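You operate a simulated robot arm through the tools that you are given. There is no shell and no other tool.

The job below is to be done with a simulated robot arm. You get a single attempt, and the scene is never put back.

Task
Tick OK on the card for lot 57 and file it in the card box.
Fine: one dot with the marker, in that box alone; marker back in its holder, lid shut, other cards unmarked, where they lie. Where these are worked on the way, their far stop is far enough and under half their travel is too little: card box lid.
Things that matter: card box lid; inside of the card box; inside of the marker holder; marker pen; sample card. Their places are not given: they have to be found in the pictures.

Only the result counts: the job must be done as asked and must still hold three seconds after the hand-in. Knocking over, shifting, dropping, spilling or breaking anything else fails it. A push-on lid holds only when it is set on centred and level and pressed home; a screw cap is set on level and turned clockwise until tight.

Robot
A 7-joint arm with a fingered hand, fixed in place. Base frame: the origin is on the floor under the middle of its stand, x ahead of it, y to its left, z up. Readings come in m, rad, newtons and seconds.
With the tool pointing down near the work surface it reaches from about 0.14 to 0.76 m from the base axis. Its first joint turns from -1.204 to 3.002 rad. Payload 3.4 kg.
The tool frame sits at the grasp point between the pads (the TCP): z along the fingers, y along the line on which they close. The tips reach 0.039 m beyond it. The gripper opens to 0.18 m; its body begins 0.111 m behind the TCP. The gripper is a hand of 3 fingers: y runs from the thumb to the fingers, the wrist lies at [0, 0, -0.262] in the tool frame.
Orientation is that of the tool frame in the base frame, as [roll, pitch, yaw] about the fixed x, y, z axes, in that order (R = Rz(yaw) Ry(pitch) Rx(roll)). With the fingers straight down and closing along the base's y, the tool's x points along the base's -x, its y along +y and its z along -z.

Tools
- The arm moves only by the tool jog_arm. Its argument "commands" is a list that holds one entry, the list of rows, each a list of 6 numbers: the shift along the tool's x, y, z in m, then the turn, a rotation vector about the tool's x, y, z in rad. In form: [[[x, y, z, rx, ry, rz], ...]]. A call has 1 to 20 rows; each row shifts and turns the commanded pose from where the row before left it, along the tool's axes as they then stand. A row lasts 0.2 s, in which the tool goes at most 0.05 m and 0.15 rad; a call with a longer step from one row to the next is refused whole. Where a pose cannot be reached the arm comes as near as it can. A force on the tool above 40 N (or 10 N above the force at the start of the call, whichever is more), or a blocked arm, ends the call early, and 0.2 s more pass. In this call time passes only in rows, and 0.2 s behind the last. It gives the time, the measured TCP pose, the force on the tool (base axes), the opening and the grip force at its end, in the units of the frame above (readings bear some noise), with the torque about the TCP (base axes, N m) and any sound that the robot's microphone picked up.
- Cameras (640 x 400 px; columns grow to the right, rows downward): "scene" is fixed at [0.4094, -0.6525, 1.3603]; the picture's right is [0.91, -0.41, 0.00], its down [-0.27, -0.59, -0.76] and it looks along [0.32, 0.69, -0.65] (base axes); focal length 236 px, centre (320, 200). "wrist" rides on the gripper at [0.063, -0.036, -0.128] in the tool frame; the picture's right is [0.50, 0.87, 0.00], its down [-0.75, 0.44, -0.49] and it looks along [-0.43, 0.25, 0.87] (tool axes); focal length 226 px, centre (320, 200).
- snapshot(camera): a new picture of that camera. The clock stands still meanwhile.
- slide_trunk(by): moves the trunk up (or, below 0, down) by that many m; the arm rides with it, the base frame stays. It gives what a move gives, with no picture.
- move_fingers(finger1, finger2, thumb_bend): sets how far each is bent, from 0 (flat) to 1 (curled in); at 0.3 the hand is open as for a grip, at 0.7 the pads meet at the TCP. One left out holds its place. A second passes; each finger stops where it meets its share of the squeeze, and holds until it gets a number again. It is the only way to open and close the hand. It gives what a move gives, with no picture; readings hold the bend of each and the force on the fingers (four entries, about 0 where the hand has none), thumb and palm.
- measure_at(camera, pixels): for up to 12 pixels [column, row] of the newest picture of that camera ("zoom" is the newest enlarged one), the place [x, y, z] in the base frame of the surface seen there, good to about 0.002 m, but the place of the scene camera against the robot may be out by one fixed shift of up to 0.012 m in any direction. The clock stands still meanwhile.
- close_up(camera, box): a new picture of the part [left, top, right, bottom] of that camera's present view, enlarged. The clock stands still meanwhile.
- finish_job(): hands the job in; it is judged then, once.

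Open the gripper and draw the arm clear of the work before you hand the job in, unless the task says otherwise.

The tools are called as a command line: name --argument value ..., lists and objects as JSON in quotes. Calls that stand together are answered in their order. jog_arm: Moves the arm, as the interface text tells. Its arguments: {"type":"object","properties":{"commands":{"type":"array"}},"required":["commands"]} The other tools are called the same way: slide_trunk (by) moves the trunk up or down; move_fingers (finger1, finger2, thumb_bend) moves the fingers one by one; snapshot (camera) takes a picture; measure_at (camera, pixels) gives the place of the surface under pixels of a picture; close_up (camera, box) takes an enlarged picture of a part of a camera's view; finish_job () hands the job in.

At the start:

```text
time: 0.0
ee_pos: [0.4856, -0.196, 1.1681]
ee_rot: [3.141, -0.003, 3.141]
wrist_force: [0.3, -0.4, -0.5]
torque: [0.01, 0.02, 0.01]
opening: 0.1801
grip_force: 0.0
shape: jaw
bend: [0.3, 0.3, 0.3]
finger forces: [0.0, 0.1, 0.0, 0.1, 0.1, 0.1]
trunk travel left (down, up): [-0.275, 0.267]
```

scene: 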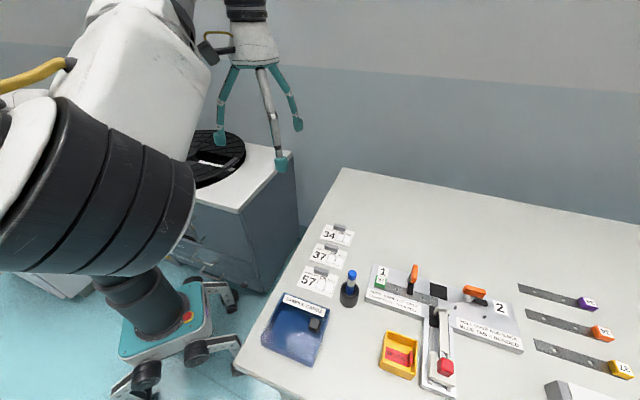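
wrist: 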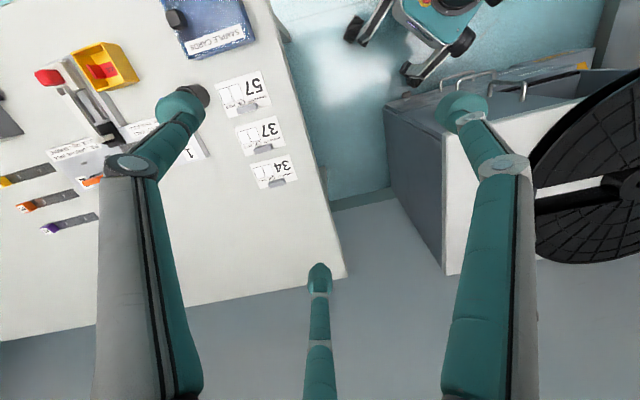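

The scene shows three cards (34, 37, 57) near (320,280), a blue card box near (297,328), and a marker in a holder near (350,290). I'll take close-ups to see details.

close_up --camera "scene" --box '[240, 210, 400, 380]'

close_up --camera "wrist" --box '[140, 0, 320, 200]'

```text
2.35 times, centred on (320, 295) of scene
```

zoom: 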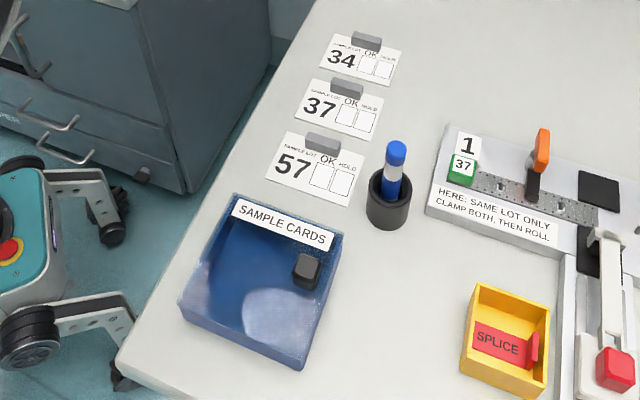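

```text
2.00 times, centred on (230, 100) of wrist
```

zoom: 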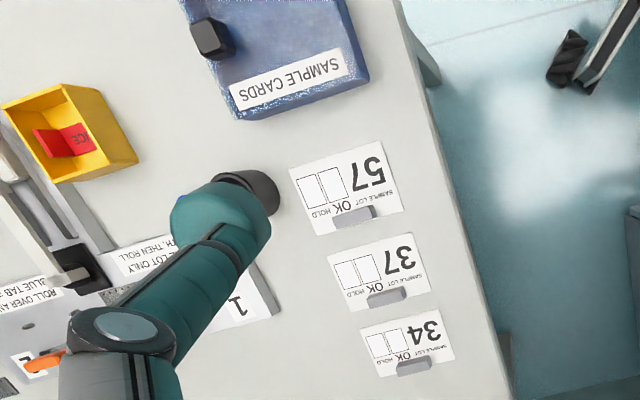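

The wrist zoom shows card 57 with OK (left box when upright) and HOLD boxes and a grey tab at top. I'll zoom tighter on the box and cards and measure.

close_up --camera "scene" --box '[255, 285, 335, 370]'

measure_at --camera "scene" --pixels '[[262, 327], [275, 345], [300, 362], [322, 330], [316, 323], [283, 296], [326, 304], [352, 275], [350, 300], [318, 282], [330, 258], [290, 320]]'

```text
4.71 times, centred on (295, 328) of scene
```

zoom: 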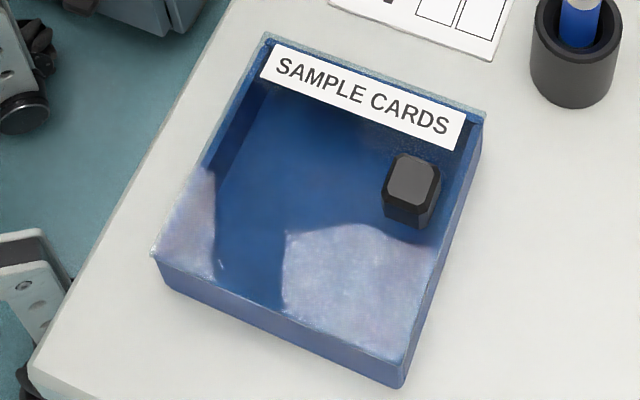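

```text
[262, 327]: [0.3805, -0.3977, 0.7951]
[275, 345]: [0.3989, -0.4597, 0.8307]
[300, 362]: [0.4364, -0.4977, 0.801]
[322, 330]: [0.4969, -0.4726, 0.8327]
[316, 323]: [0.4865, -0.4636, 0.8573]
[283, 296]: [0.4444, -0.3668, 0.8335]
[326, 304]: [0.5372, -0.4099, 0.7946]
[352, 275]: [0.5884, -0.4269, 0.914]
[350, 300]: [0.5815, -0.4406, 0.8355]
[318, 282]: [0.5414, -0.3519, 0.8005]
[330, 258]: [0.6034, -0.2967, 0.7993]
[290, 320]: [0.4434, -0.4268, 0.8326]
```

The box has a glossy transparent lid with a knob at zoom (412,185). I'll measure its corners, knob, and rim points in this zoom.

measure_at --camera "zoom" --pixels '[[270, 42], [480, 115], [158, 252], [400, 358], [412, 170], [410, 215], [300, 150], [350, 290], [360, 95], [230, 120], [440, 240], [555, 300]]'

close_up --camera "scene" --box '[290, 215, 370, 310]'

```text
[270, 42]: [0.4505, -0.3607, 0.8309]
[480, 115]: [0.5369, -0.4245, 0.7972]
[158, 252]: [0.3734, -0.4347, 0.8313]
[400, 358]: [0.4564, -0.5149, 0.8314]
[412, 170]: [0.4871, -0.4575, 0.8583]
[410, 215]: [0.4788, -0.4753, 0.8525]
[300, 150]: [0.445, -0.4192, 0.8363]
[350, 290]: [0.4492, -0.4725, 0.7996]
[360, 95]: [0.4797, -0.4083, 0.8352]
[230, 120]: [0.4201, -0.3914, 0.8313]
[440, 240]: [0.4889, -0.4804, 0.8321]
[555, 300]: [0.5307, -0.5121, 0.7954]
```

```text
4.21 times, centred on (330, 262) of scene
```

zoom: 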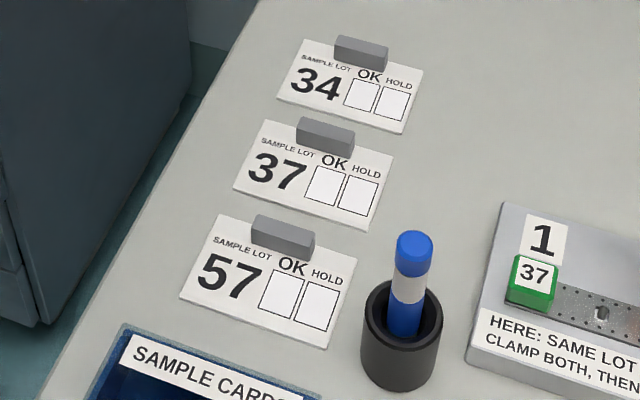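

One point at zoom (350,290) read z≈0.80 (box floor) while others read lid height ≈0.833. I'll re-zoom the box and measure a grid to understand the lid.

close_up --camera "scene" --box '[255, 285, 335, 370]'

measure_at --camera "zoom" --pixels '[[190, 230], [240, 200], [250, 270], [300, 200], [300, 250], [300, 300], [350, 200], [350, 260], [350, 320], [400, 270], [400, 320], [430, 270]]'

snapshot --camera "wrist"

```text
4.71 times, centred on (295, 328) of scene
```

zoom: 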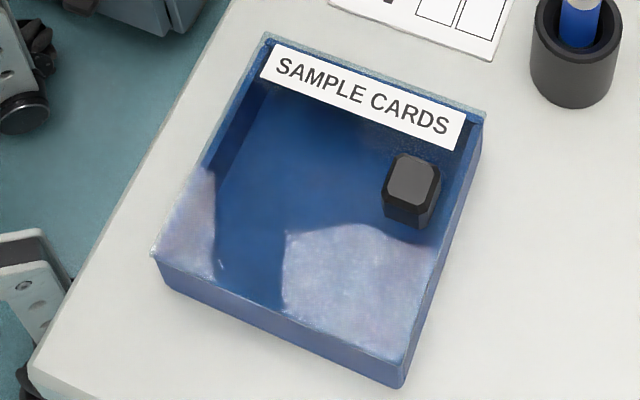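

```text
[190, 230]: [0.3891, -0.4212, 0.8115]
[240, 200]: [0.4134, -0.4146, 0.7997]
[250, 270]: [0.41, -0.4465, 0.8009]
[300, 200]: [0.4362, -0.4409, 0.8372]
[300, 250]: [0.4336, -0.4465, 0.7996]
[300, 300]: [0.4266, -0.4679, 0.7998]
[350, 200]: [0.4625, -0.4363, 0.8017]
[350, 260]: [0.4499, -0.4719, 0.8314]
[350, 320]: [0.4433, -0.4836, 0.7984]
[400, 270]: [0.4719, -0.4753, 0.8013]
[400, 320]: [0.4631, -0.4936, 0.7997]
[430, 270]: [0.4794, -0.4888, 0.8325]
```

```text
taken
```

wrist: 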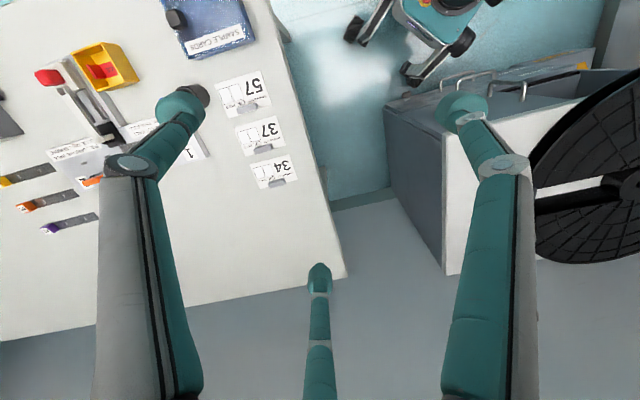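

The lid is transparent (depth hits either lid ≈0.833 or floor ≈0.80), with the knob near the box's right edge. I'll measure wrist picture points on the cards and box for comparison, then move the arm for a closer look.

measure_at --camera "wrist" --pixels '[[240, 85], [262, 135], [272, 168], [215, 42], [176, 18], [270, 20], [330, 260], [245, 108], [198, 95]]'

jog_arm --commands '[[[0.0115, -0.0335, 0.0185, 0, 0, 0], [0.0115, -0.0335, 0.0185, 0, 0, 0], [0.0115, -0.0335, 0.0185, 0, 0, 0], [0.0115, -0.0335, 0.0185, 0, 0, 0], [0.0115, -0.0335, 0.0185, 0, 0, 0], [0.0115, -0.0335, 0.0185, 0, 0, 0], [0.0115, -0.0335, 0.0185, 0, 0, 0], [0.0115, -0.0335, 0.0185, 0, 0, 0]]]'

snapshot --camera "wrist"

snapshot --camera "scene"

```text
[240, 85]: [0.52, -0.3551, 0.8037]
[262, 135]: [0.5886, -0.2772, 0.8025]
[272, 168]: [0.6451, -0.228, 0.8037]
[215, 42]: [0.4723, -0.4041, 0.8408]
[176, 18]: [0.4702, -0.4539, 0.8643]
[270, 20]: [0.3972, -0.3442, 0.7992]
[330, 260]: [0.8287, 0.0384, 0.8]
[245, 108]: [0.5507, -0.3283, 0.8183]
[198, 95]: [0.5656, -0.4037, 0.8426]
```

```text
time: 1.8
ee_pos: [0.3916, -0.4599, 1.022]
ee_rot: [-3.139, 0.004, -3.138]
wrist_force: [0.0, -0.5, 0.3]
torque: [0.05, -0.02, 0.03]
opening: 0.18
grip_force: 0.1
shape: jaw
bend: [0.3, 0.3, 0.3]
finger forces: [0.1, 0.1, 0.0, 0.0, 0.0, 0.1]
trunk travel left (down, up): [-0.275, 0.267]
```

```text
taken
```

wrist: 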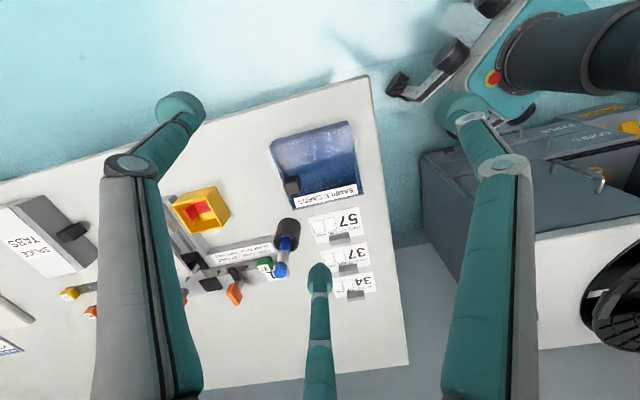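

```text
taken
```

scene: 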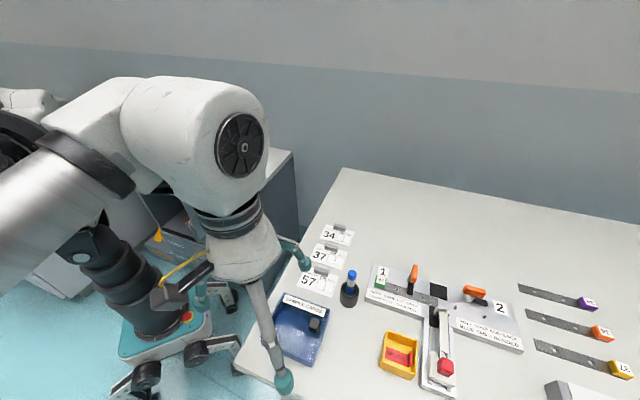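

The wrist view now shows the box (315,165), cards (340,220-285), marker (287,250). I'll zoom in on these.

close_up --camera "wrist" --box '[255, 110, 385, 210]'

measure_at --camera "zoom" --pixels '[[75, 170], [475, 80], [530, 400], [185, 380], [180, 370], [220, 480], [510, 350], [80, 150], [300, 110], [500, 200], [180, 300], [560, 300]]'

close_up --camera "wrist" --box '[260, 195, 390, 305]'

```text
4.00 times, centred on (320, 160) of wrist
```

zoom: 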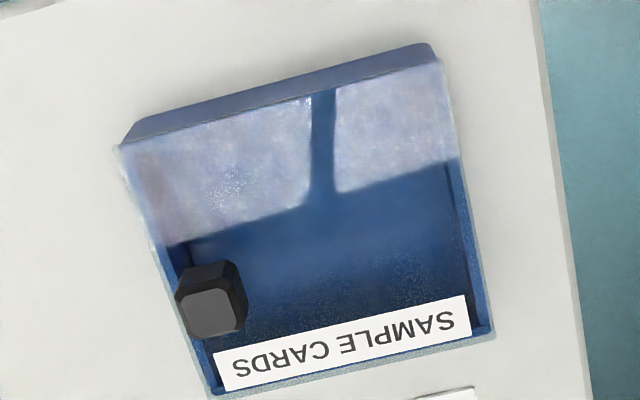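

```text
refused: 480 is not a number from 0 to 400
```

```text
3.64 times, centred on (325, 250) of wrist
```

zoom: 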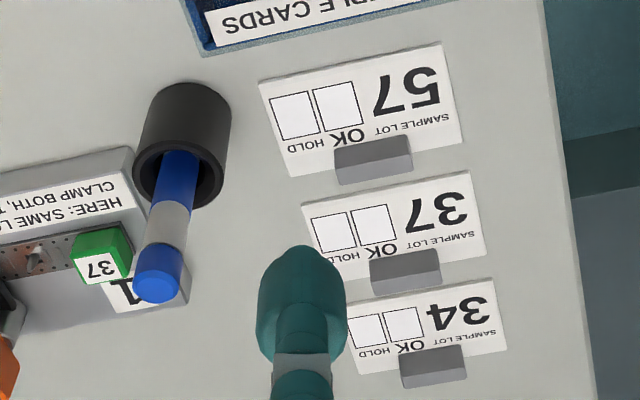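

Now I'll measure card, marker and holder points in this zoom.

measure_at --camera "zoom" --pixels '[[262, 83], [442, 45], [462, 145], [290, 174], [336, 106], [295, 116], [372, 150], [375, 175], [340, 165], [405, 145], [320, 88], [355, 125]]'

measure_at --camera "zoom" --pixels '[[157, 292], [180, 165], [185, 90], [145, 150], [222, 150], [165, 215], [180, 200], [210, 180], [480, 260], [100, 100], [405, 265], [430, 365]]'

close_up --camera "wrist" --box '[255, 110, 385, 210]'

measure_at --camera "zoom" --pixels '[[125, 150], [436, 62], [490, 325], [214, 388], [210, 310], [185, 280], [240, 310], [195, 335], [340, 340], [320, 150], [290, 300], [150, 220]]'

```text
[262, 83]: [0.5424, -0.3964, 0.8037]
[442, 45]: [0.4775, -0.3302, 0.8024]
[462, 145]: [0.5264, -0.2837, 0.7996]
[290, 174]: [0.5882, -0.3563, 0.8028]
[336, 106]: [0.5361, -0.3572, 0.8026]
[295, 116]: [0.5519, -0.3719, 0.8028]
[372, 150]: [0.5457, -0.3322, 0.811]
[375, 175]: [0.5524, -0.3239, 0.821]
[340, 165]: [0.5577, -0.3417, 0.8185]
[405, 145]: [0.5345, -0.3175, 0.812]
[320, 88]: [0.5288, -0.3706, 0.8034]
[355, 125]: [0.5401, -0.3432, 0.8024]
```

```text
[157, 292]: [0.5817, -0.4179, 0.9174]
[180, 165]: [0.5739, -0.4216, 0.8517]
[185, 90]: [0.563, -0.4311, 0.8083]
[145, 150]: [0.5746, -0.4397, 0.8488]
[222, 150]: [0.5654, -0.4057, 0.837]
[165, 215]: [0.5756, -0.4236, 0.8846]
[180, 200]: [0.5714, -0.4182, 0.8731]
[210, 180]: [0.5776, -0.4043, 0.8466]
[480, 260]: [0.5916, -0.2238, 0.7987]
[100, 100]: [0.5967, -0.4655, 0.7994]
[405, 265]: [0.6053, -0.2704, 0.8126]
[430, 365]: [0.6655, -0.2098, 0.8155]
```

```text
4.00 times, centred on (320, 160) of wrist
```

zoom: 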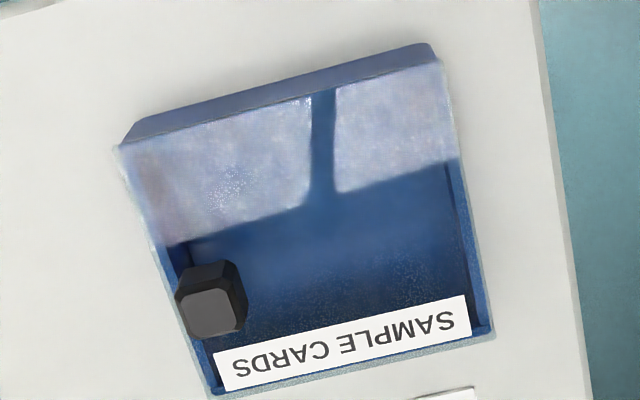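

```text
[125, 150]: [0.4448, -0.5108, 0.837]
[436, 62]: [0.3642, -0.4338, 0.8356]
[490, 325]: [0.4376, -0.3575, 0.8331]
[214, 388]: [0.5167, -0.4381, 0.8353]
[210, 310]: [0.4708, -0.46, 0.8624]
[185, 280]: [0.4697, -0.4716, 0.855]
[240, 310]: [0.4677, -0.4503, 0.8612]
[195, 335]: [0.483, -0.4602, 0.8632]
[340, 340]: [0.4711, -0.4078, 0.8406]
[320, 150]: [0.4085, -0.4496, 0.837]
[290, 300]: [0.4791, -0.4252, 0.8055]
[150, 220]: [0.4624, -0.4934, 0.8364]
```

The wrist readings give the table at z≈0.7995, box corners about (0.438,-0.358),(0.517,-0.438),(0.445,-0.511),(0.364,-0.434), knob (0.471,-0.458,0.863); the scene camera is shifted by about (+0.011,-0.003,-0.004). I'll move closer above the box to look for hinges or slide rails.

jog_arm --commands '[[[-0.0123, 0.006, 0.018, 0, 0, 0], [-0.0123, 0.006, 0.018, 0, 0, 0], [-0.0123, 0.006, 0.018, 0, 0, 0], [-0.0123, 0.006, 0.018, 0, 0, 0]]]'

snapshot --camera "wrist"

close_up --camera "wrist" --box '[220, 120, 420, 245]'

```text
time: 2.8
ee_pos: [0.441, -0.4349, 0.9484]
ee_rot: [-3.139, -0.001, 3.142]
wrist_force: [0.0, 0.8, 0.3]
torque: [0.02, 0.04, 0.01]
opening: 0.1797
grip_force: 0.1
shape: jaw
bend: [0.3, 0.3, 0.3]
finger forces: [0.0, 0.1, 0.0, 0.0, 0.0, 0.0]
trunk travel left (down, up): [-0.275, 0.267]
```

```text
taken
```

wrist: 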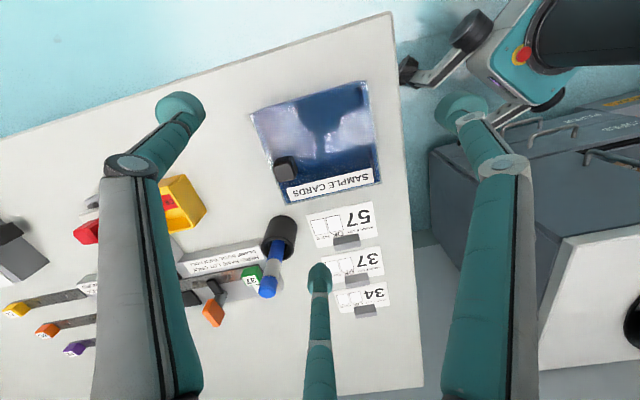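

```text
3.20 times, centred on (320, 182) of wrist
```

zoom: 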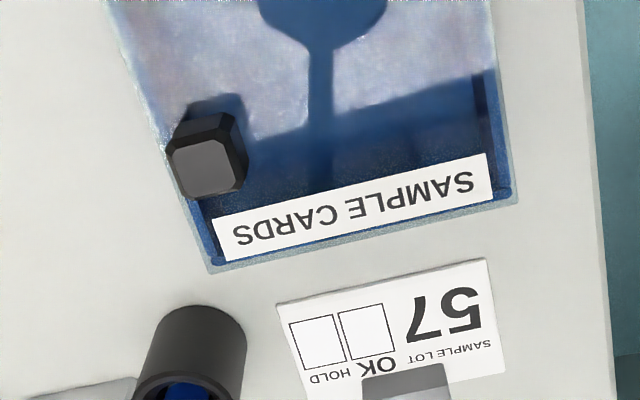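

The box is now at image (315,140) with knob at (285,168). I'll zoom in on it fully.

close_up --camera "wrist" --box '[240, 70, 400, 215]'

close_up --camera "wrist" --box '[340, 70, 400, 110]'

close_up --camera "wrist" --box '[250, 145, 320, 215]'

close_up --camera "wrist" --box '[345, 150, 405, 215]'

```text
2.76 times, centred on (320, 142) of wrist
```

zoom: 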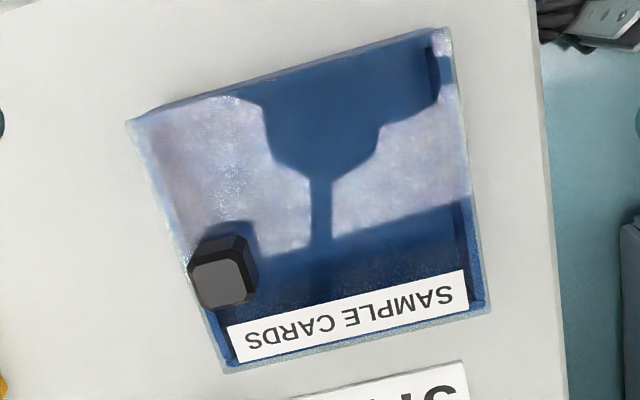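

```text
10.00 times, centred on (370, 90) of wrist
```

zoom: 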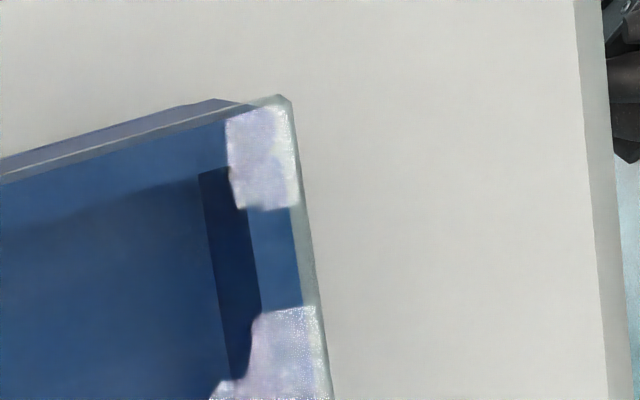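

```text
5.71 times, centred on (285, 180) of wrist
```

zoom: 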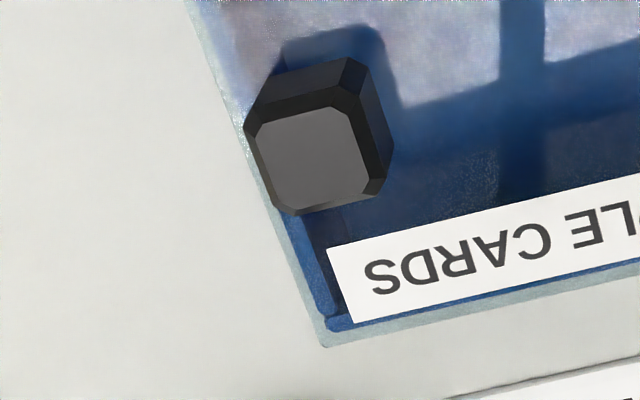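

```text
6.15 times, centred on (375, 182) of wrist
```

zoom: 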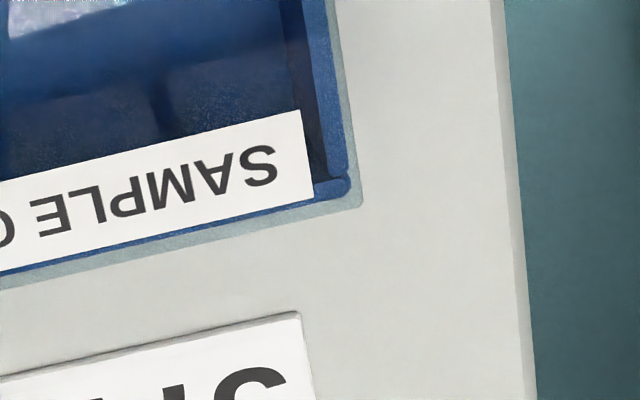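

The lid is a clear plate with slight overhang all round and no visible hinge; knob is mid right edge. I'll raise the hand and test bending the fingers to learn hand geometry.

jog_arm --commands '[[[0, 0, -0.04, 0, 0, 0], [0, 0, -0.04, 0, 0, 0], [0, 0, -0.03, 0, 0, 0]]]'

move_fingers --finger1 0.6 --finger2 0.6 --thumb_bend 0.6

snapshot --camera "wrist"

close_up --camera "scene" --box '[180, 180, 380, 380]'

```text
time: 3.6
ee_pos: [0.4391, -0.437, 1.0614]
ee_rot: [-3.137, 0.0, -3.14]
wrist_force: [-0.1, 1.0, 0.8]
torque: [0.01, -0.03, -0.02]
opening: 0.1798
grip_force: 0.0
shape: jaw
bend: [0.3, 0.3, 0.3]
finger forces: [0.0, 0.0, 0.1, 0.0, 0.0, 0.1]
trunk travel left (down, up): [-0.275, 0.267]
```

```text
time: 4.6
ee_pos: [0.4412, -0.4376, 1.0606]
ee_rot: [-3.139, 0.002, 3.141]
wrist_force: [0.0, 0.3, 0.4]
torque: [-0.01, 0.02, 0.0]
opening: 0.0343
grip_force: 0.0
shape: fingers
bend: [0.6, 0.6, 0.6]
finger forces: [0.1, 0.0, 0.0, 0.0, 0.0, 0.0]
trunk travel left (down, up): [-0.275, 0.267]
```

```text
taken
```

wrist: 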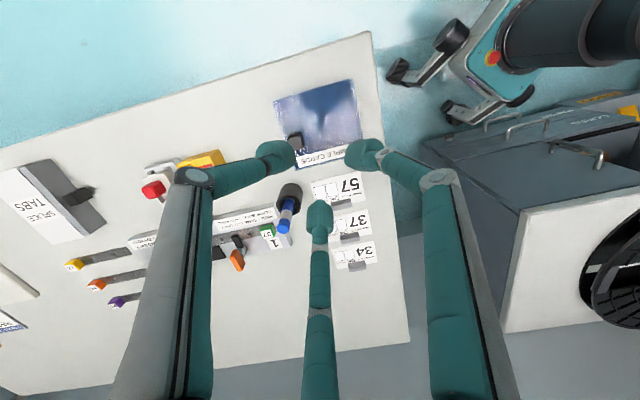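

```text
2.00 times, centred on (280, 280) of scene
```

zoom: 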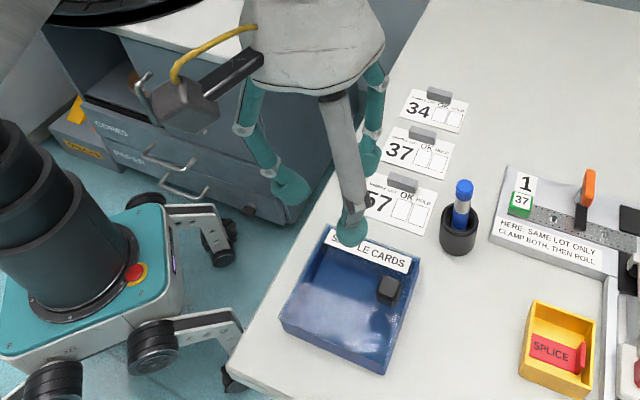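

At bend 0.6 the opening is 0.034; tips appear at (275,155), (365,155), (318,215). I'll measure points on the fingers to learn the hand's shape.

measure_at --camera "wrist" --pixels '[[277, 147], [285, 165], [360, 148], [352, 160], [318, 207], [320, 235], [195, 177], [440, 178], [320, 310], [230, 178], [405, 168], [265, 160]]'

close_up --camera "wrist" --box '[240, 120, 400, 240]'

```text
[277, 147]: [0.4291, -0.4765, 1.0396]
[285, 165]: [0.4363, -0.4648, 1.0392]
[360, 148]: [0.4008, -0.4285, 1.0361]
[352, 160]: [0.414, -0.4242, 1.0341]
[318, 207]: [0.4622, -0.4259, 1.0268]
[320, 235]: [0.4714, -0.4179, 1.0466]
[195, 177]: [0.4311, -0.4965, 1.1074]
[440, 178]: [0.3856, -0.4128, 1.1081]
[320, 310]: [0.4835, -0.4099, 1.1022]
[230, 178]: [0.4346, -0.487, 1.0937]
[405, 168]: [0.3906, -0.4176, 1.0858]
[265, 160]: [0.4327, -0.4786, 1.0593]
```

```text
3.33 times, centred on (320, 180) of wrist
```

zoom: 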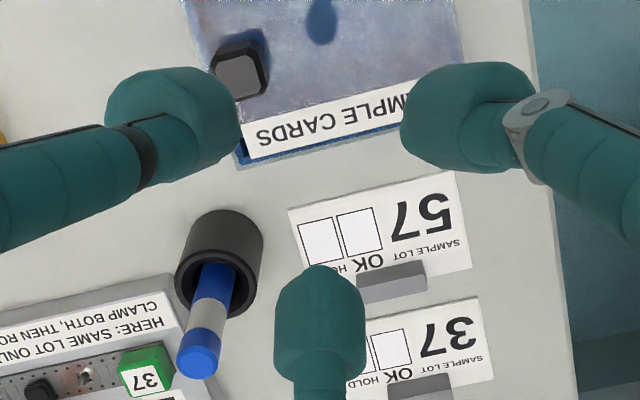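

Fingers are arranged radially about 120° apart (thumb at −y, fingers at ±60° about +y). I'll close fully to 0.7 to see where the pads meet.

move_fingers --finger1 0.7 --finger2 0.7 --thumb_bend 0.7

close_up --camera "wrist" --box '[200, 100, 440, 260]'

close_up --camera "scene" --box '[220, 200, 320, 320]'

```text
time: 5.6
ee_pos: [0.4392, -0.4369, 1.0603]
ee_rot: [-3.139, 0.003, 3.141]
wrist_force: [0.0, 0.7, 0.7]
torque: [-0.02, 0.01, 0.03]
opening: 0.0002
grip_force: 0.0
shape: fingers
bend: [0.7, 0.7, 0.7]
finger forces: [0.0, 0.0, 0.0, 0.1, 0.1, 0.0]
trunk travel left (down, up): [-0.275, 0.267]
```

```text
2.50 times, centred on (320, 180) of wrist
```

zoom: 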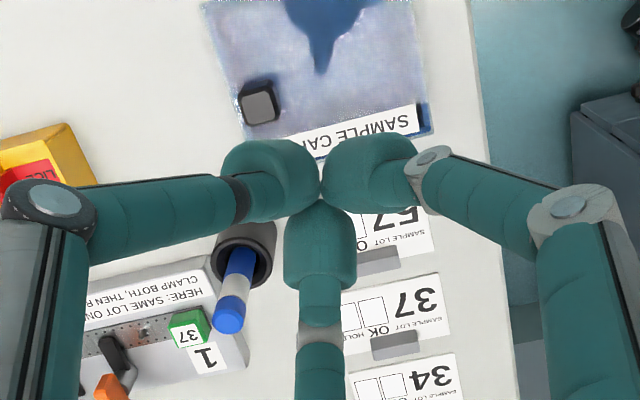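

```text
3.33 times, centred on (270, 260) of scene
```

zoom: 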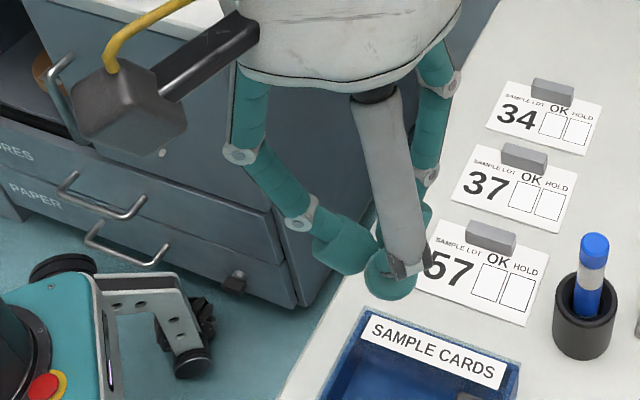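

The tips meet slightly beyond the TCP. I'll take a closer zoom and measure the bulb shapes.

close_up --camera "wrist" --box '[270, 140, 370, 220]'

measure_at --camera "zoom" --pixels '[[320, 185], [320, 230], [320, 215], [270, 150], [225, 180], [360, 130], [420, 170], [300, 185], [340, 180], [320, 300], [265, 100], [350, 95]]'

```text
5.00 times, centred on (320, 180) of wrist
```

zoom: 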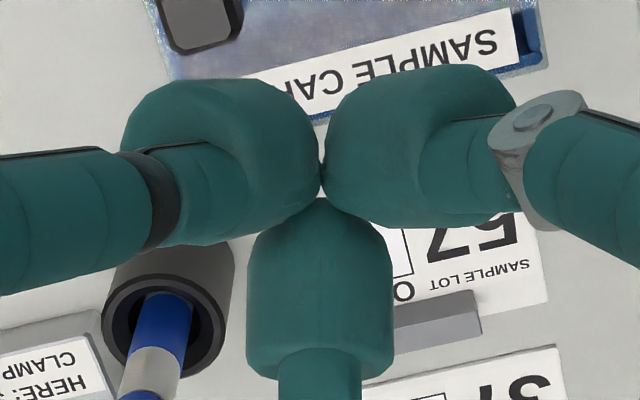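

```text
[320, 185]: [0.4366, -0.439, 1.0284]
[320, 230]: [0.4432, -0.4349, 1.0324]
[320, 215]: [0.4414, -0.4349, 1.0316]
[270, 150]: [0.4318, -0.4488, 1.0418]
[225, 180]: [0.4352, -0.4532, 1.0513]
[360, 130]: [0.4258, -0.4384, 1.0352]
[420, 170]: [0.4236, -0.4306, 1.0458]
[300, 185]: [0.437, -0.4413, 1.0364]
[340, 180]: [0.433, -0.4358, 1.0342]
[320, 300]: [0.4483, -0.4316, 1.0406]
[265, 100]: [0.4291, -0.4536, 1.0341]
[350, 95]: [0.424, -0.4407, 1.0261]
```

The tips meet about 0.03 beyond the TCP. Now I'll look closely at the pen and holder from the wrist camera.

close_up --camera "wrist" --box '[260, 175, 320, 245]'

measure_at --camera "zoom" --pixels '[[250, 80], [220, 140], [340, 140], [290, 175], [255, 195], [310, 200], [270, 250], [240, 300], [215, 360], [245, 360], [190, 355], [285, 120]]'

```text
5.71 times, centred on (290, 210) of wrist
```

zoom: 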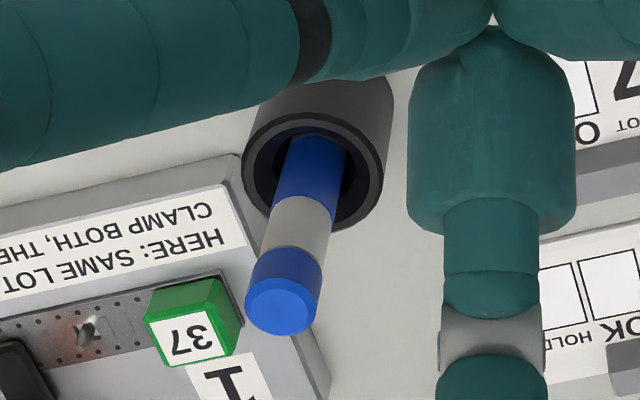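

```text
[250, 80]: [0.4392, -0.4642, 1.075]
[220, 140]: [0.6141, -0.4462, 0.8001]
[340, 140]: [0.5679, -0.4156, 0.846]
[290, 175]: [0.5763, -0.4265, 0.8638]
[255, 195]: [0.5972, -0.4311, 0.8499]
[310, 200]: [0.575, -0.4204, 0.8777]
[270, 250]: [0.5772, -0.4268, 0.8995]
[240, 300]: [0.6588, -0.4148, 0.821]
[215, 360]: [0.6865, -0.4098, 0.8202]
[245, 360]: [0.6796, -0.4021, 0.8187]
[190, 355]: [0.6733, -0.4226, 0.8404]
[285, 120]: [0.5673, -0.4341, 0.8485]
```

I'll measure the pen's top disc and holder rim for exact centres.

measure_at --camera "zoom" --pixels '[[280, 310], [252, 312], [310, 303], [280, 290], [284, 328], [247, 165], [378, 175], [330, 118], [345, 226], [300, 230], [285, 265], [315, 170]]'

```text
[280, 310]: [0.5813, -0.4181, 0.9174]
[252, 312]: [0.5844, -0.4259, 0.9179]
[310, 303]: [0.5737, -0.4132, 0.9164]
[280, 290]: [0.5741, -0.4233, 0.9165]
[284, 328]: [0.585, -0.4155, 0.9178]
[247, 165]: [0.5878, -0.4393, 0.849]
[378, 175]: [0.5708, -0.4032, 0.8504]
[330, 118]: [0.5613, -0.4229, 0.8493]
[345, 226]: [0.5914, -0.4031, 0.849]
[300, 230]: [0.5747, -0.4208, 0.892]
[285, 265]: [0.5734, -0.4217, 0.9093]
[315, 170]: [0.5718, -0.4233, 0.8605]
```

The pen stands vertical at about (0.580,-0.4195), top z 0.917, diameter ≈0.018, holder rim z 0.849. I'll open partially to 0.5 and move above the pen.

move_fingers --finger1 0.5 --finger2 0.5 --thumb_bend 0.5

jog_arm --commands '[[[-0.0279, 0.0035, 0, 0, 0, 0], [-0.0279, 0.0035, 0, 0, 0, 0], [-0.0279, 0.0035, 0, 0, 0, 0], [-0.0279, 0.0035, 0, 0, 0, 0], [-0.0279, 0.0035, 0, 0, 0, 0], [0, 0, 0, 0, 0, 0]]]'

snapshot --camera "wrist"

close_up --camera "wrist" --box '[260, 90, 380, 210]'

```text
time: 6.6
ee_pos: [0.4403, -0.4371, 1.0607]
ee_rot: [-3.137, 0.001, -3.14]
wrist_force: [-0.8, 0.2, -0.4]
torque: [0.02, 0.01, 0.02]
opening: 0.0723
grip_force: 0.1
shape: fingers
bend: [0.5, 0.5, 0.5]
finger forces: [0.0, 0.0, 0.1, 0.0, 0.0, 0.0]
trunk travel left (down, up): [-0.275, 0.267]
```

```text
time: 8.0
ee_pos: [0.5833, -0.4188, 1.0606]
ee_rot: [-3.139, 0.002, 3.141]
wrist_force: [-0.2, 0.5, 0.1]
torque: [0.01, 0.0, -0.02]
opening: 0.0721
grip_force: 0.1
shape: fingers
bend: [0.5, 0.5, 0.5]
finger forces: [0.1, 0.0, 0.0, 0.0, 0.0, 0.0]
trunk travel left (down, up): [-0.275, 0.267]
```

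```text
taken
```

wrist: 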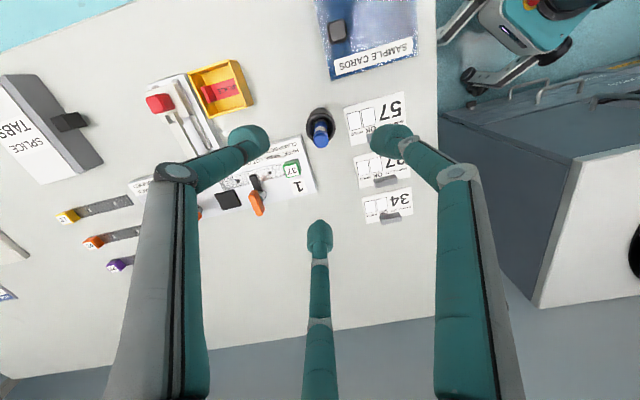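

```text
3.33 times, centred on (320, 150) of wrist
```

zoom: 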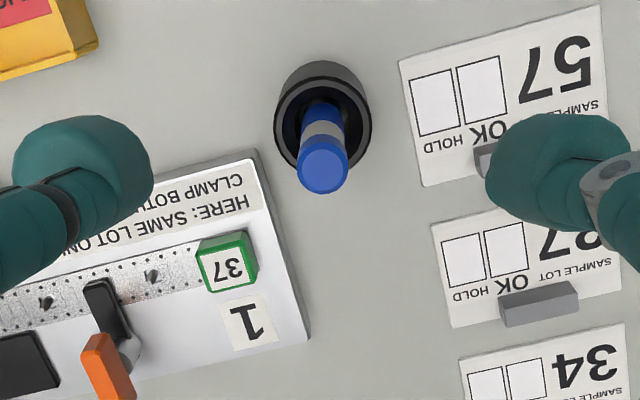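

The pen top appears at image (321,140), nearly exactly on the tool axis (expected (320,142)). I'll measure pen top, rim and the OK box of card 57 from here.

measure_at --camera "zoom" --pixels '[[323, 167], [303, 172], [342, 163], [320, 152], [325, 182], [280, 105], [368, 105], [320, 65], [482, 90], [434, 103], [457, 68], [503, 110]]'

close_up --camera "wrist" --box '[335, 85, 415, 155]'

```text
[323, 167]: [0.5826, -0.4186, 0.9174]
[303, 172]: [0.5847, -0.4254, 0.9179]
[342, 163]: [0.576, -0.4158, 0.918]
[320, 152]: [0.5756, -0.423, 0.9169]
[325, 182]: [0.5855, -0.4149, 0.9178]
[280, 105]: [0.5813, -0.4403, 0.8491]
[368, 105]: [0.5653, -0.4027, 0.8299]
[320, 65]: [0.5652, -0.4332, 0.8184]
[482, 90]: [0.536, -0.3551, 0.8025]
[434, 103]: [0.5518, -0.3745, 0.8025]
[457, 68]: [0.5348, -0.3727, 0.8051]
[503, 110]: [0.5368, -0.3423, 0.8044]
```

```text
5.71 times, centred on (375, 120) of wrist
```

zoom: 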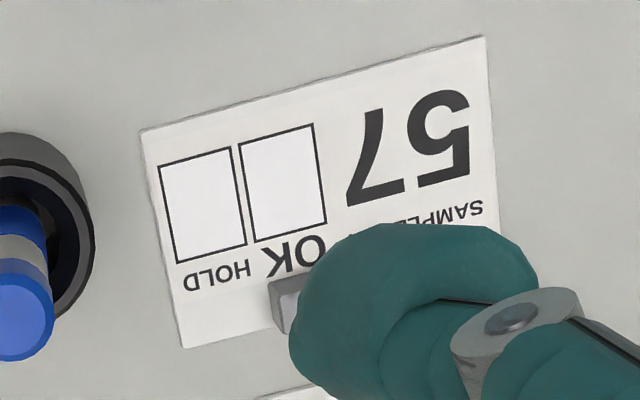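

OK box corners in this zoom are (240,140),(312,124),(326,222),(254,243). I'll measure them to get the exact centre.

measure_at --camera "zoom" --pixels '[[242, 142], [311, 126], [325, 221], [255, 241], [283, 182], [283, 182], [200, 205], [145, 132], [484, 40], [182, 346], [497, 220], [285, 300]]'

```text
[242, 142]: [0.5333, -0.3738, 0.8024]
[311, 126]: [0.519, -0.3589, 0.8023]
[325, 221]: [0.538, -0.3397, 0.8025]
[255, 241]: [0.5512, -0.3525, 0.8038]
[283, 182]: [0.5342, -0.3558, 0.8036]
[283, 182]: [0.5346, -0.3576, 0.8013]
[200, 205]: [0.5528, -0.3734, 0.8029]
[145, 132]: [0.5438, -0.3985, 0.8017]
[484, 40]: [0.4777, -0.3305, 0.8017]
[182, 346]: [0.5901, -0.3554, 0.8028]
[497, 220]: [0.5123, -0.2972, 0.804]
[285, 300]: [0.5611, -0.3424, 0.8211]
```

The OK box centre is about (0.535,-0.3565) and its size about 0.02×0.027. Before descending, I'll check the height and place of the orange lever near the pen.

measure_at --camera "wrist" --pixels '[[257, 196], [258, 210], [253, 185], [290, 168], [298, 185], [265, 150]]'

```text
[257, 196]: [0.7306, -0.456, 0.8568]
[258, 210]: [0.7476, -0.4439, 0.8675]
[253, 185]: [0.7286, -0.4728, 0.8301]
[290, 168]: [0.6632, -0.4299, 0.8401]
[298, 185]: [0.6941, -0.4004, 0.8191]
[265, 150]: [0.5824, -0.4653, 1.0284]
```

The lever is at x≈0.73, well clear. I descend 0.163 m around the pen, with fingers at 0.5.

jog_arm --commands '[[[-0.001, 0, 0.02, 0, 0, 0], [0, 0, 0.025, 0, 0, 0], [0, 0, 0.025, 0, 0, 0], [0, 0, 0.025, 0, 0, 0], [0, 0, 0.025, 0, 0, 0], [0, 0, 0.02, 0, 0, 0], [0, 0, 0.015, 0, 0, 0], [0, 0, 0.008, 0, 0, 0], [0, 0, 0, 0, 0, 0]]]'

snapshot --camera "wrist"

close_up --camera "wrist" --box '[220, 120, 420, 260]'

```text
time: 10.0
ee_pos: [0.5807, -0.4199, 0.8952]
ee_rot: [-3.14, 0.001, -3.14]
wrist_force: [-0.5, 0.8, -0.7]
torque: [-0.01, -0.02, -0.04]
opening: 0.072
grip_force: 0.1
shape: fingers
bend: [0.5, 0.5, 0.5]
finger forces: [0.0, 0.0, 0.0, 0.0, 0.1, 0.0]
trunk travel left (down, up): [-0.275, 0.267]
```

```text
taken
```

wrist: 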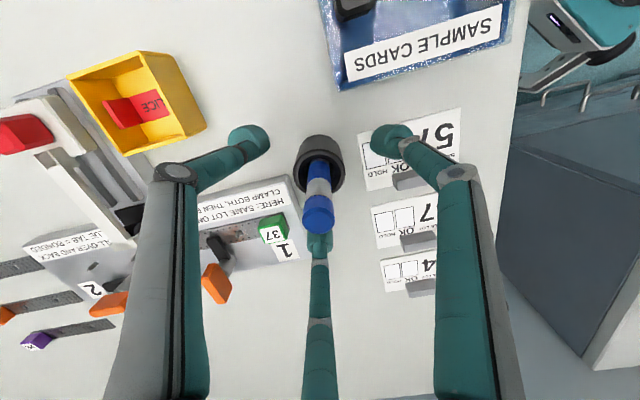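

```text
2.86 times, centred on (320, 190) of wrist
```

zoom: 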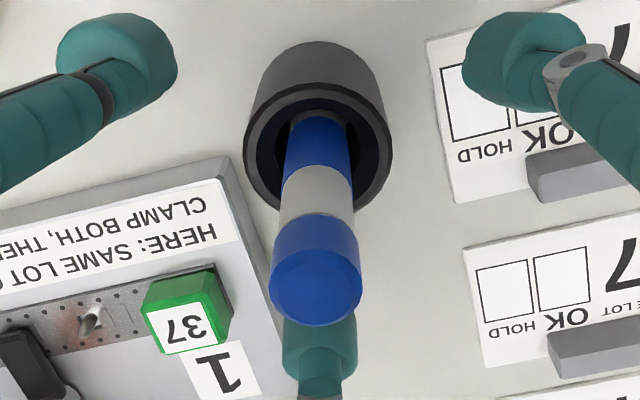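

The pen is centred between the fingers (pen top at image (319,217)). I close all three fingers onto it.

move_fingers --finger1 0.72 --finger2 0.72 --thumb_bend 0.72

close_up --camera "wrist" --box '[220, 120, 420, 260]'

```text
time: 11.0
ee_pos: [0.5794, -0.4188, 0.8947]
ee_rot: [-3.139, 0.001, -3.14]
wrist_force: [0.2, 0.0, 0.1]
torque: [-0.03, 0.01, 0.01]
opening: 0.0064
grip_force: 9.5
shape: fingers
bend: [0.7, 0.69, 0.68]
finger forces: [6.2, 6.5, 0.0, 0.1, 7.0, 0.0]
trunk travel left (down, up): [-0.275, 0.267]
```

```text
2.86 times, centred on (320, 190) of wrist
```

zoom: 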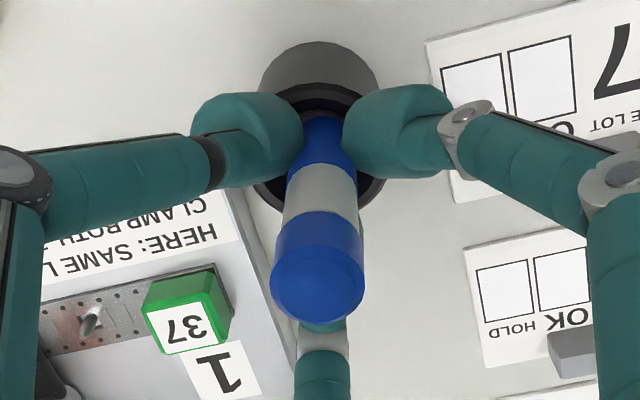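

All three fingers grip the pen (≈6.5 N each). I lift straight up 0.08 m out of the holder.

jog_arm --commands '[[[0, 0, -0.01, 0, 0, 0], [0, 0, -0.015, 0, 0, 0], [0, 0, -0.015, 0, 0, 0], [0, 0, -0.02, 0, 0, 0], [0, 0, -0.02, 0, 0, 0], [0, 0, 0, 0, 0, 0]]]'

close_up --camera "wrist" --box '[220, 100, 420, 260]'

close_up --camera "scene" --box '[280, 200, 420, 330]'

```text
time: 12.4
ee_pos: [0.5834, -0.4186, 0.9766]
ee_rot: [-3.139, 0.001, -3.14]
wrist_force: [0.1, 0.0, -0.6]
torque: [-0.03, 0.01, 0.03]
opening: 0.0065
grip_force: 9.7
shape: fingers
bend: [0.7, 0.69, 0.68]
finger forces: [6.1, 6.4, 0.0, 0.0, 7.1, 0.1]
trunk travel left (down, up): [-0.275, 0.267]
```

```text
2.50 times, centred on (320, 180) of wrist
```

zoom: 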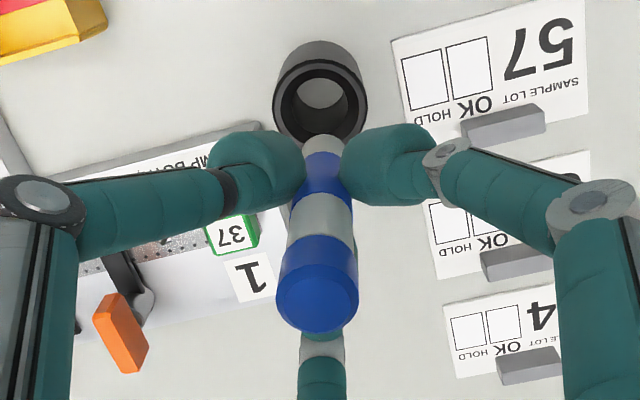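

```text
3.08 times, centred on (350, 265) of scene
```

zoom: 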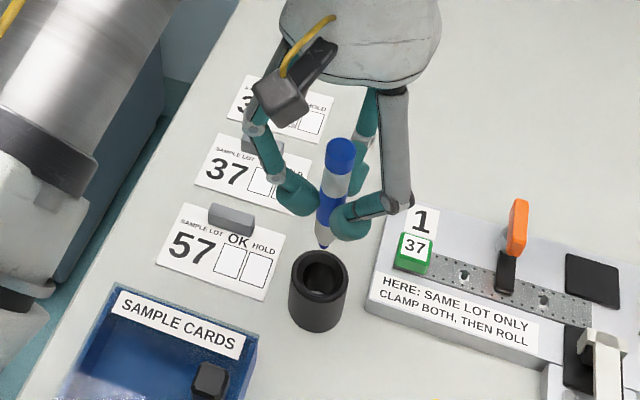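

The pen is out; the nib shows at scene zoom (323,246). I'll measure the nib and pen top and compare with the known scene offset.

close_up --camera "scene" --box '[335, 235, 375, 285]'

measure_at --camera "zoom" --pixels '[[270, 30], [320, 200], [300, 300]]'

```text
8.00 times, centred on (355, 260) of scene
```

zoom: 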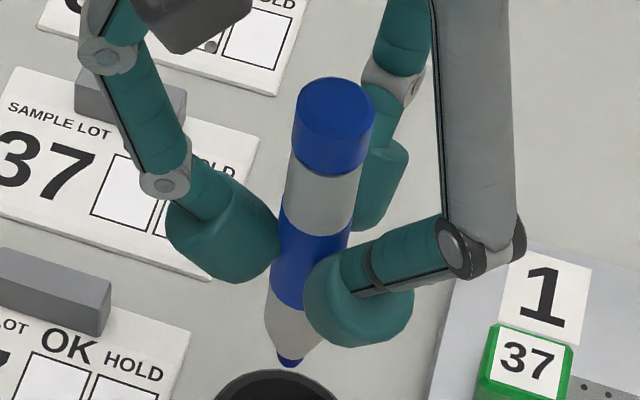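

```text
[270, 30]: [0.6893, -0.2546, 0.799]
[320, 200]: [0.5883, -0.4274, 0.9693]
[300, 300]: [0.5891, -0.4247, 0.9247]
```

measure_at --camera "zoom" --pixels '[[335, 98], [335, 90], [290, 362], [289, 358], [288, 345], [290, 320], [310, 240], [330, 130]]'

```text
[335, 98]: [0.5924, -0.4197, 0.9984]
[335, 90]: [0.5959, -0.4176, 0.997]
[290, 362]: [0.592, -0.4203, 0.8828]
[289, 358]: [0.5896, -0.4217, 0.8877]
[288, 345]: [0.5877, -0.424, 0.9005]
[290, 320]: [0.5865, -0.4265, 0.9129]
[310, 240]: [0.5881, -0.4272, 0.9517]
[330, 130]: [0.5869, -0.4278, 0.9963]
```

Nib is about 0.092 below the TCP (nib z≈0.885 now) and the pen is vertical. I move laterally to above the OK box centre (0.535,-0.3565).

jog_arm --commands '[[[0.0115, 0.01575, 0, 0, 0, 0], [0.0115, 0.01575, 0, 0, 0, 0], [0.0115, 0.01575, 0, 0, 0, 0], [0.0115, 0.01575, 0, 0, 0, 0], [0, 0, 0.02, 0, 0, 0], [0, 0, 0.02, 0, 0, 0], [0, 0, 0.015, 0, 0, 0], [0, 0, 0, 0, 0, 0]]]'

close_up --camera "wrist" --box '[260, 100, 400, 220]'

close_up --camera "scene" --box '[290, 220, 370, 310]'

```text
time: 14.2
ee_pos: [0.5345, -0.3559, 0.9221]
ee_rot: [-3.137, 0.002, 3.141]
wrist_force: [0.6, 0.2, -0.2]
torque: [0.0, -0.03, 0.01]
opening: 0.0068
grip_force: 9.7
shape: fingers
bend: [0.7, 0.69, 0.68]
finger forces: [6.1, 6.4, 0.1, 0.0, 7.0, 0.0]
trunk travel left (down, up): [-0.275, 0.267]
```

```text
3.33 times, centred on (330, 160) of wrist
```

zoom: 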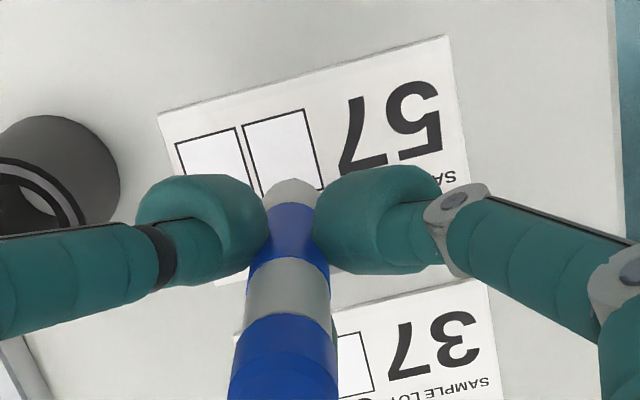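

```text
4.44 times, centred on (330, 265) of scene
```

zoom: 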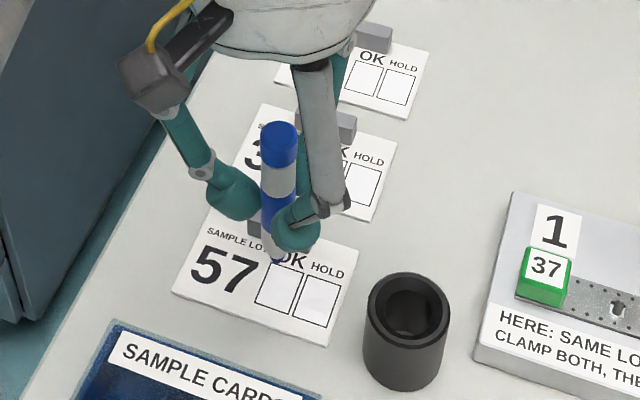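

The axis projects to zoom (287,159), matching the OK box centre (283,157). I descend to about 4 mm above the card.

jog_arm --commands '[[[0, 0, 0.01, 0, 0, 0], [0, 0, 0.008, 0, 0, 0], [0, 0, 0.005, 0, 0, 0], [0, 0, 0, 0, 0, 0]]]'

close_up --camera "scene" --box '[310, 260, 350, 295]'

close_up --camera "wrist" --box '[280, 110, 360, 180]'

```text
time: 15.2
ee_pos: [0.5357, -0.3544, 0.8988]
ee_rot: [-3.139, 0.0, -3.141]
wrist_force: [-1.1, -0.4, 0.0]
torque: [0.01, 0.02, -0.03]
opening: 0.0067
grip_force: 9.7
shape: fingers
bend: [0.7, 0.69, 0.68]
finger forces: [6.1, 6.4, 0.0, 0.0, 7.0, 0.1]
trunk travel left (down, up): [-0.275, 0.267]
```

```text
11.43 times, centred on (330, 278) of scene
```

zoom: 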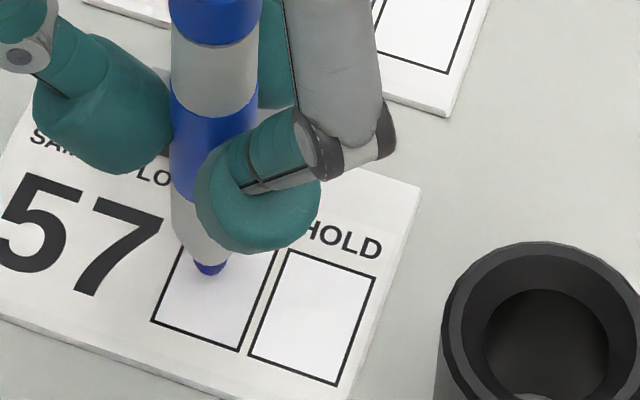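

```text
5.71 times, centred on (320, 145) of wrist
```

zoom: 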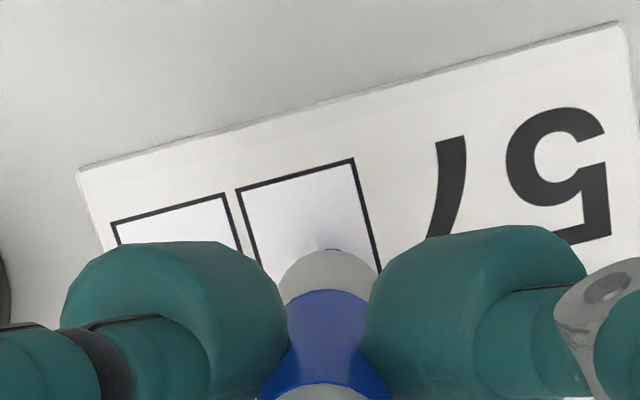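

The nib is inside the OK box outline but ~4 mm toward the tab; I shift 3 mm toward the box middle and descend 3.5 mm gently, watching the force.

jog_arm --commands '[[[0.002, -0.002, 0, 0, 0, 0], [0, 0, 0.002, 0, 0, 0], [0, 0, 0.0015, 0, 0, 0], [0, 0, 0, 0, 0, 0]]]'

close_up --camera "scene" --box '[310, 260, 350, 295]'

```text
time: 16.2
ee_pos: [0.5343, -0.3567, 0.896]
ee_rot: [-3.138, 0.001, -3.142]
wrist_force: [-0.8, -0.2, 2.9]
torque: [0.03, 0.0, 0.02]
opening: 0.0065
grip_force: 10.1
shape: fingers
bend: [0.7, 0.69, 0.68]
finger forces: [6.4, 6.7, 0.1, 0.0, 7.4, 0.1]
trunk travel left (down, up): [-0.275, 0.267]
```

```text
11.43 times, centred on (330, 278) of scene
```

zoom: 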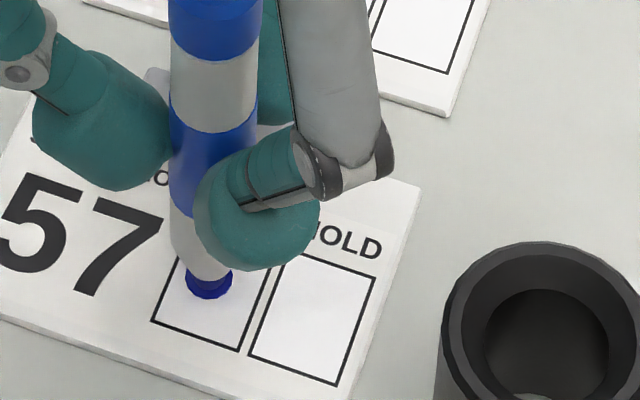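

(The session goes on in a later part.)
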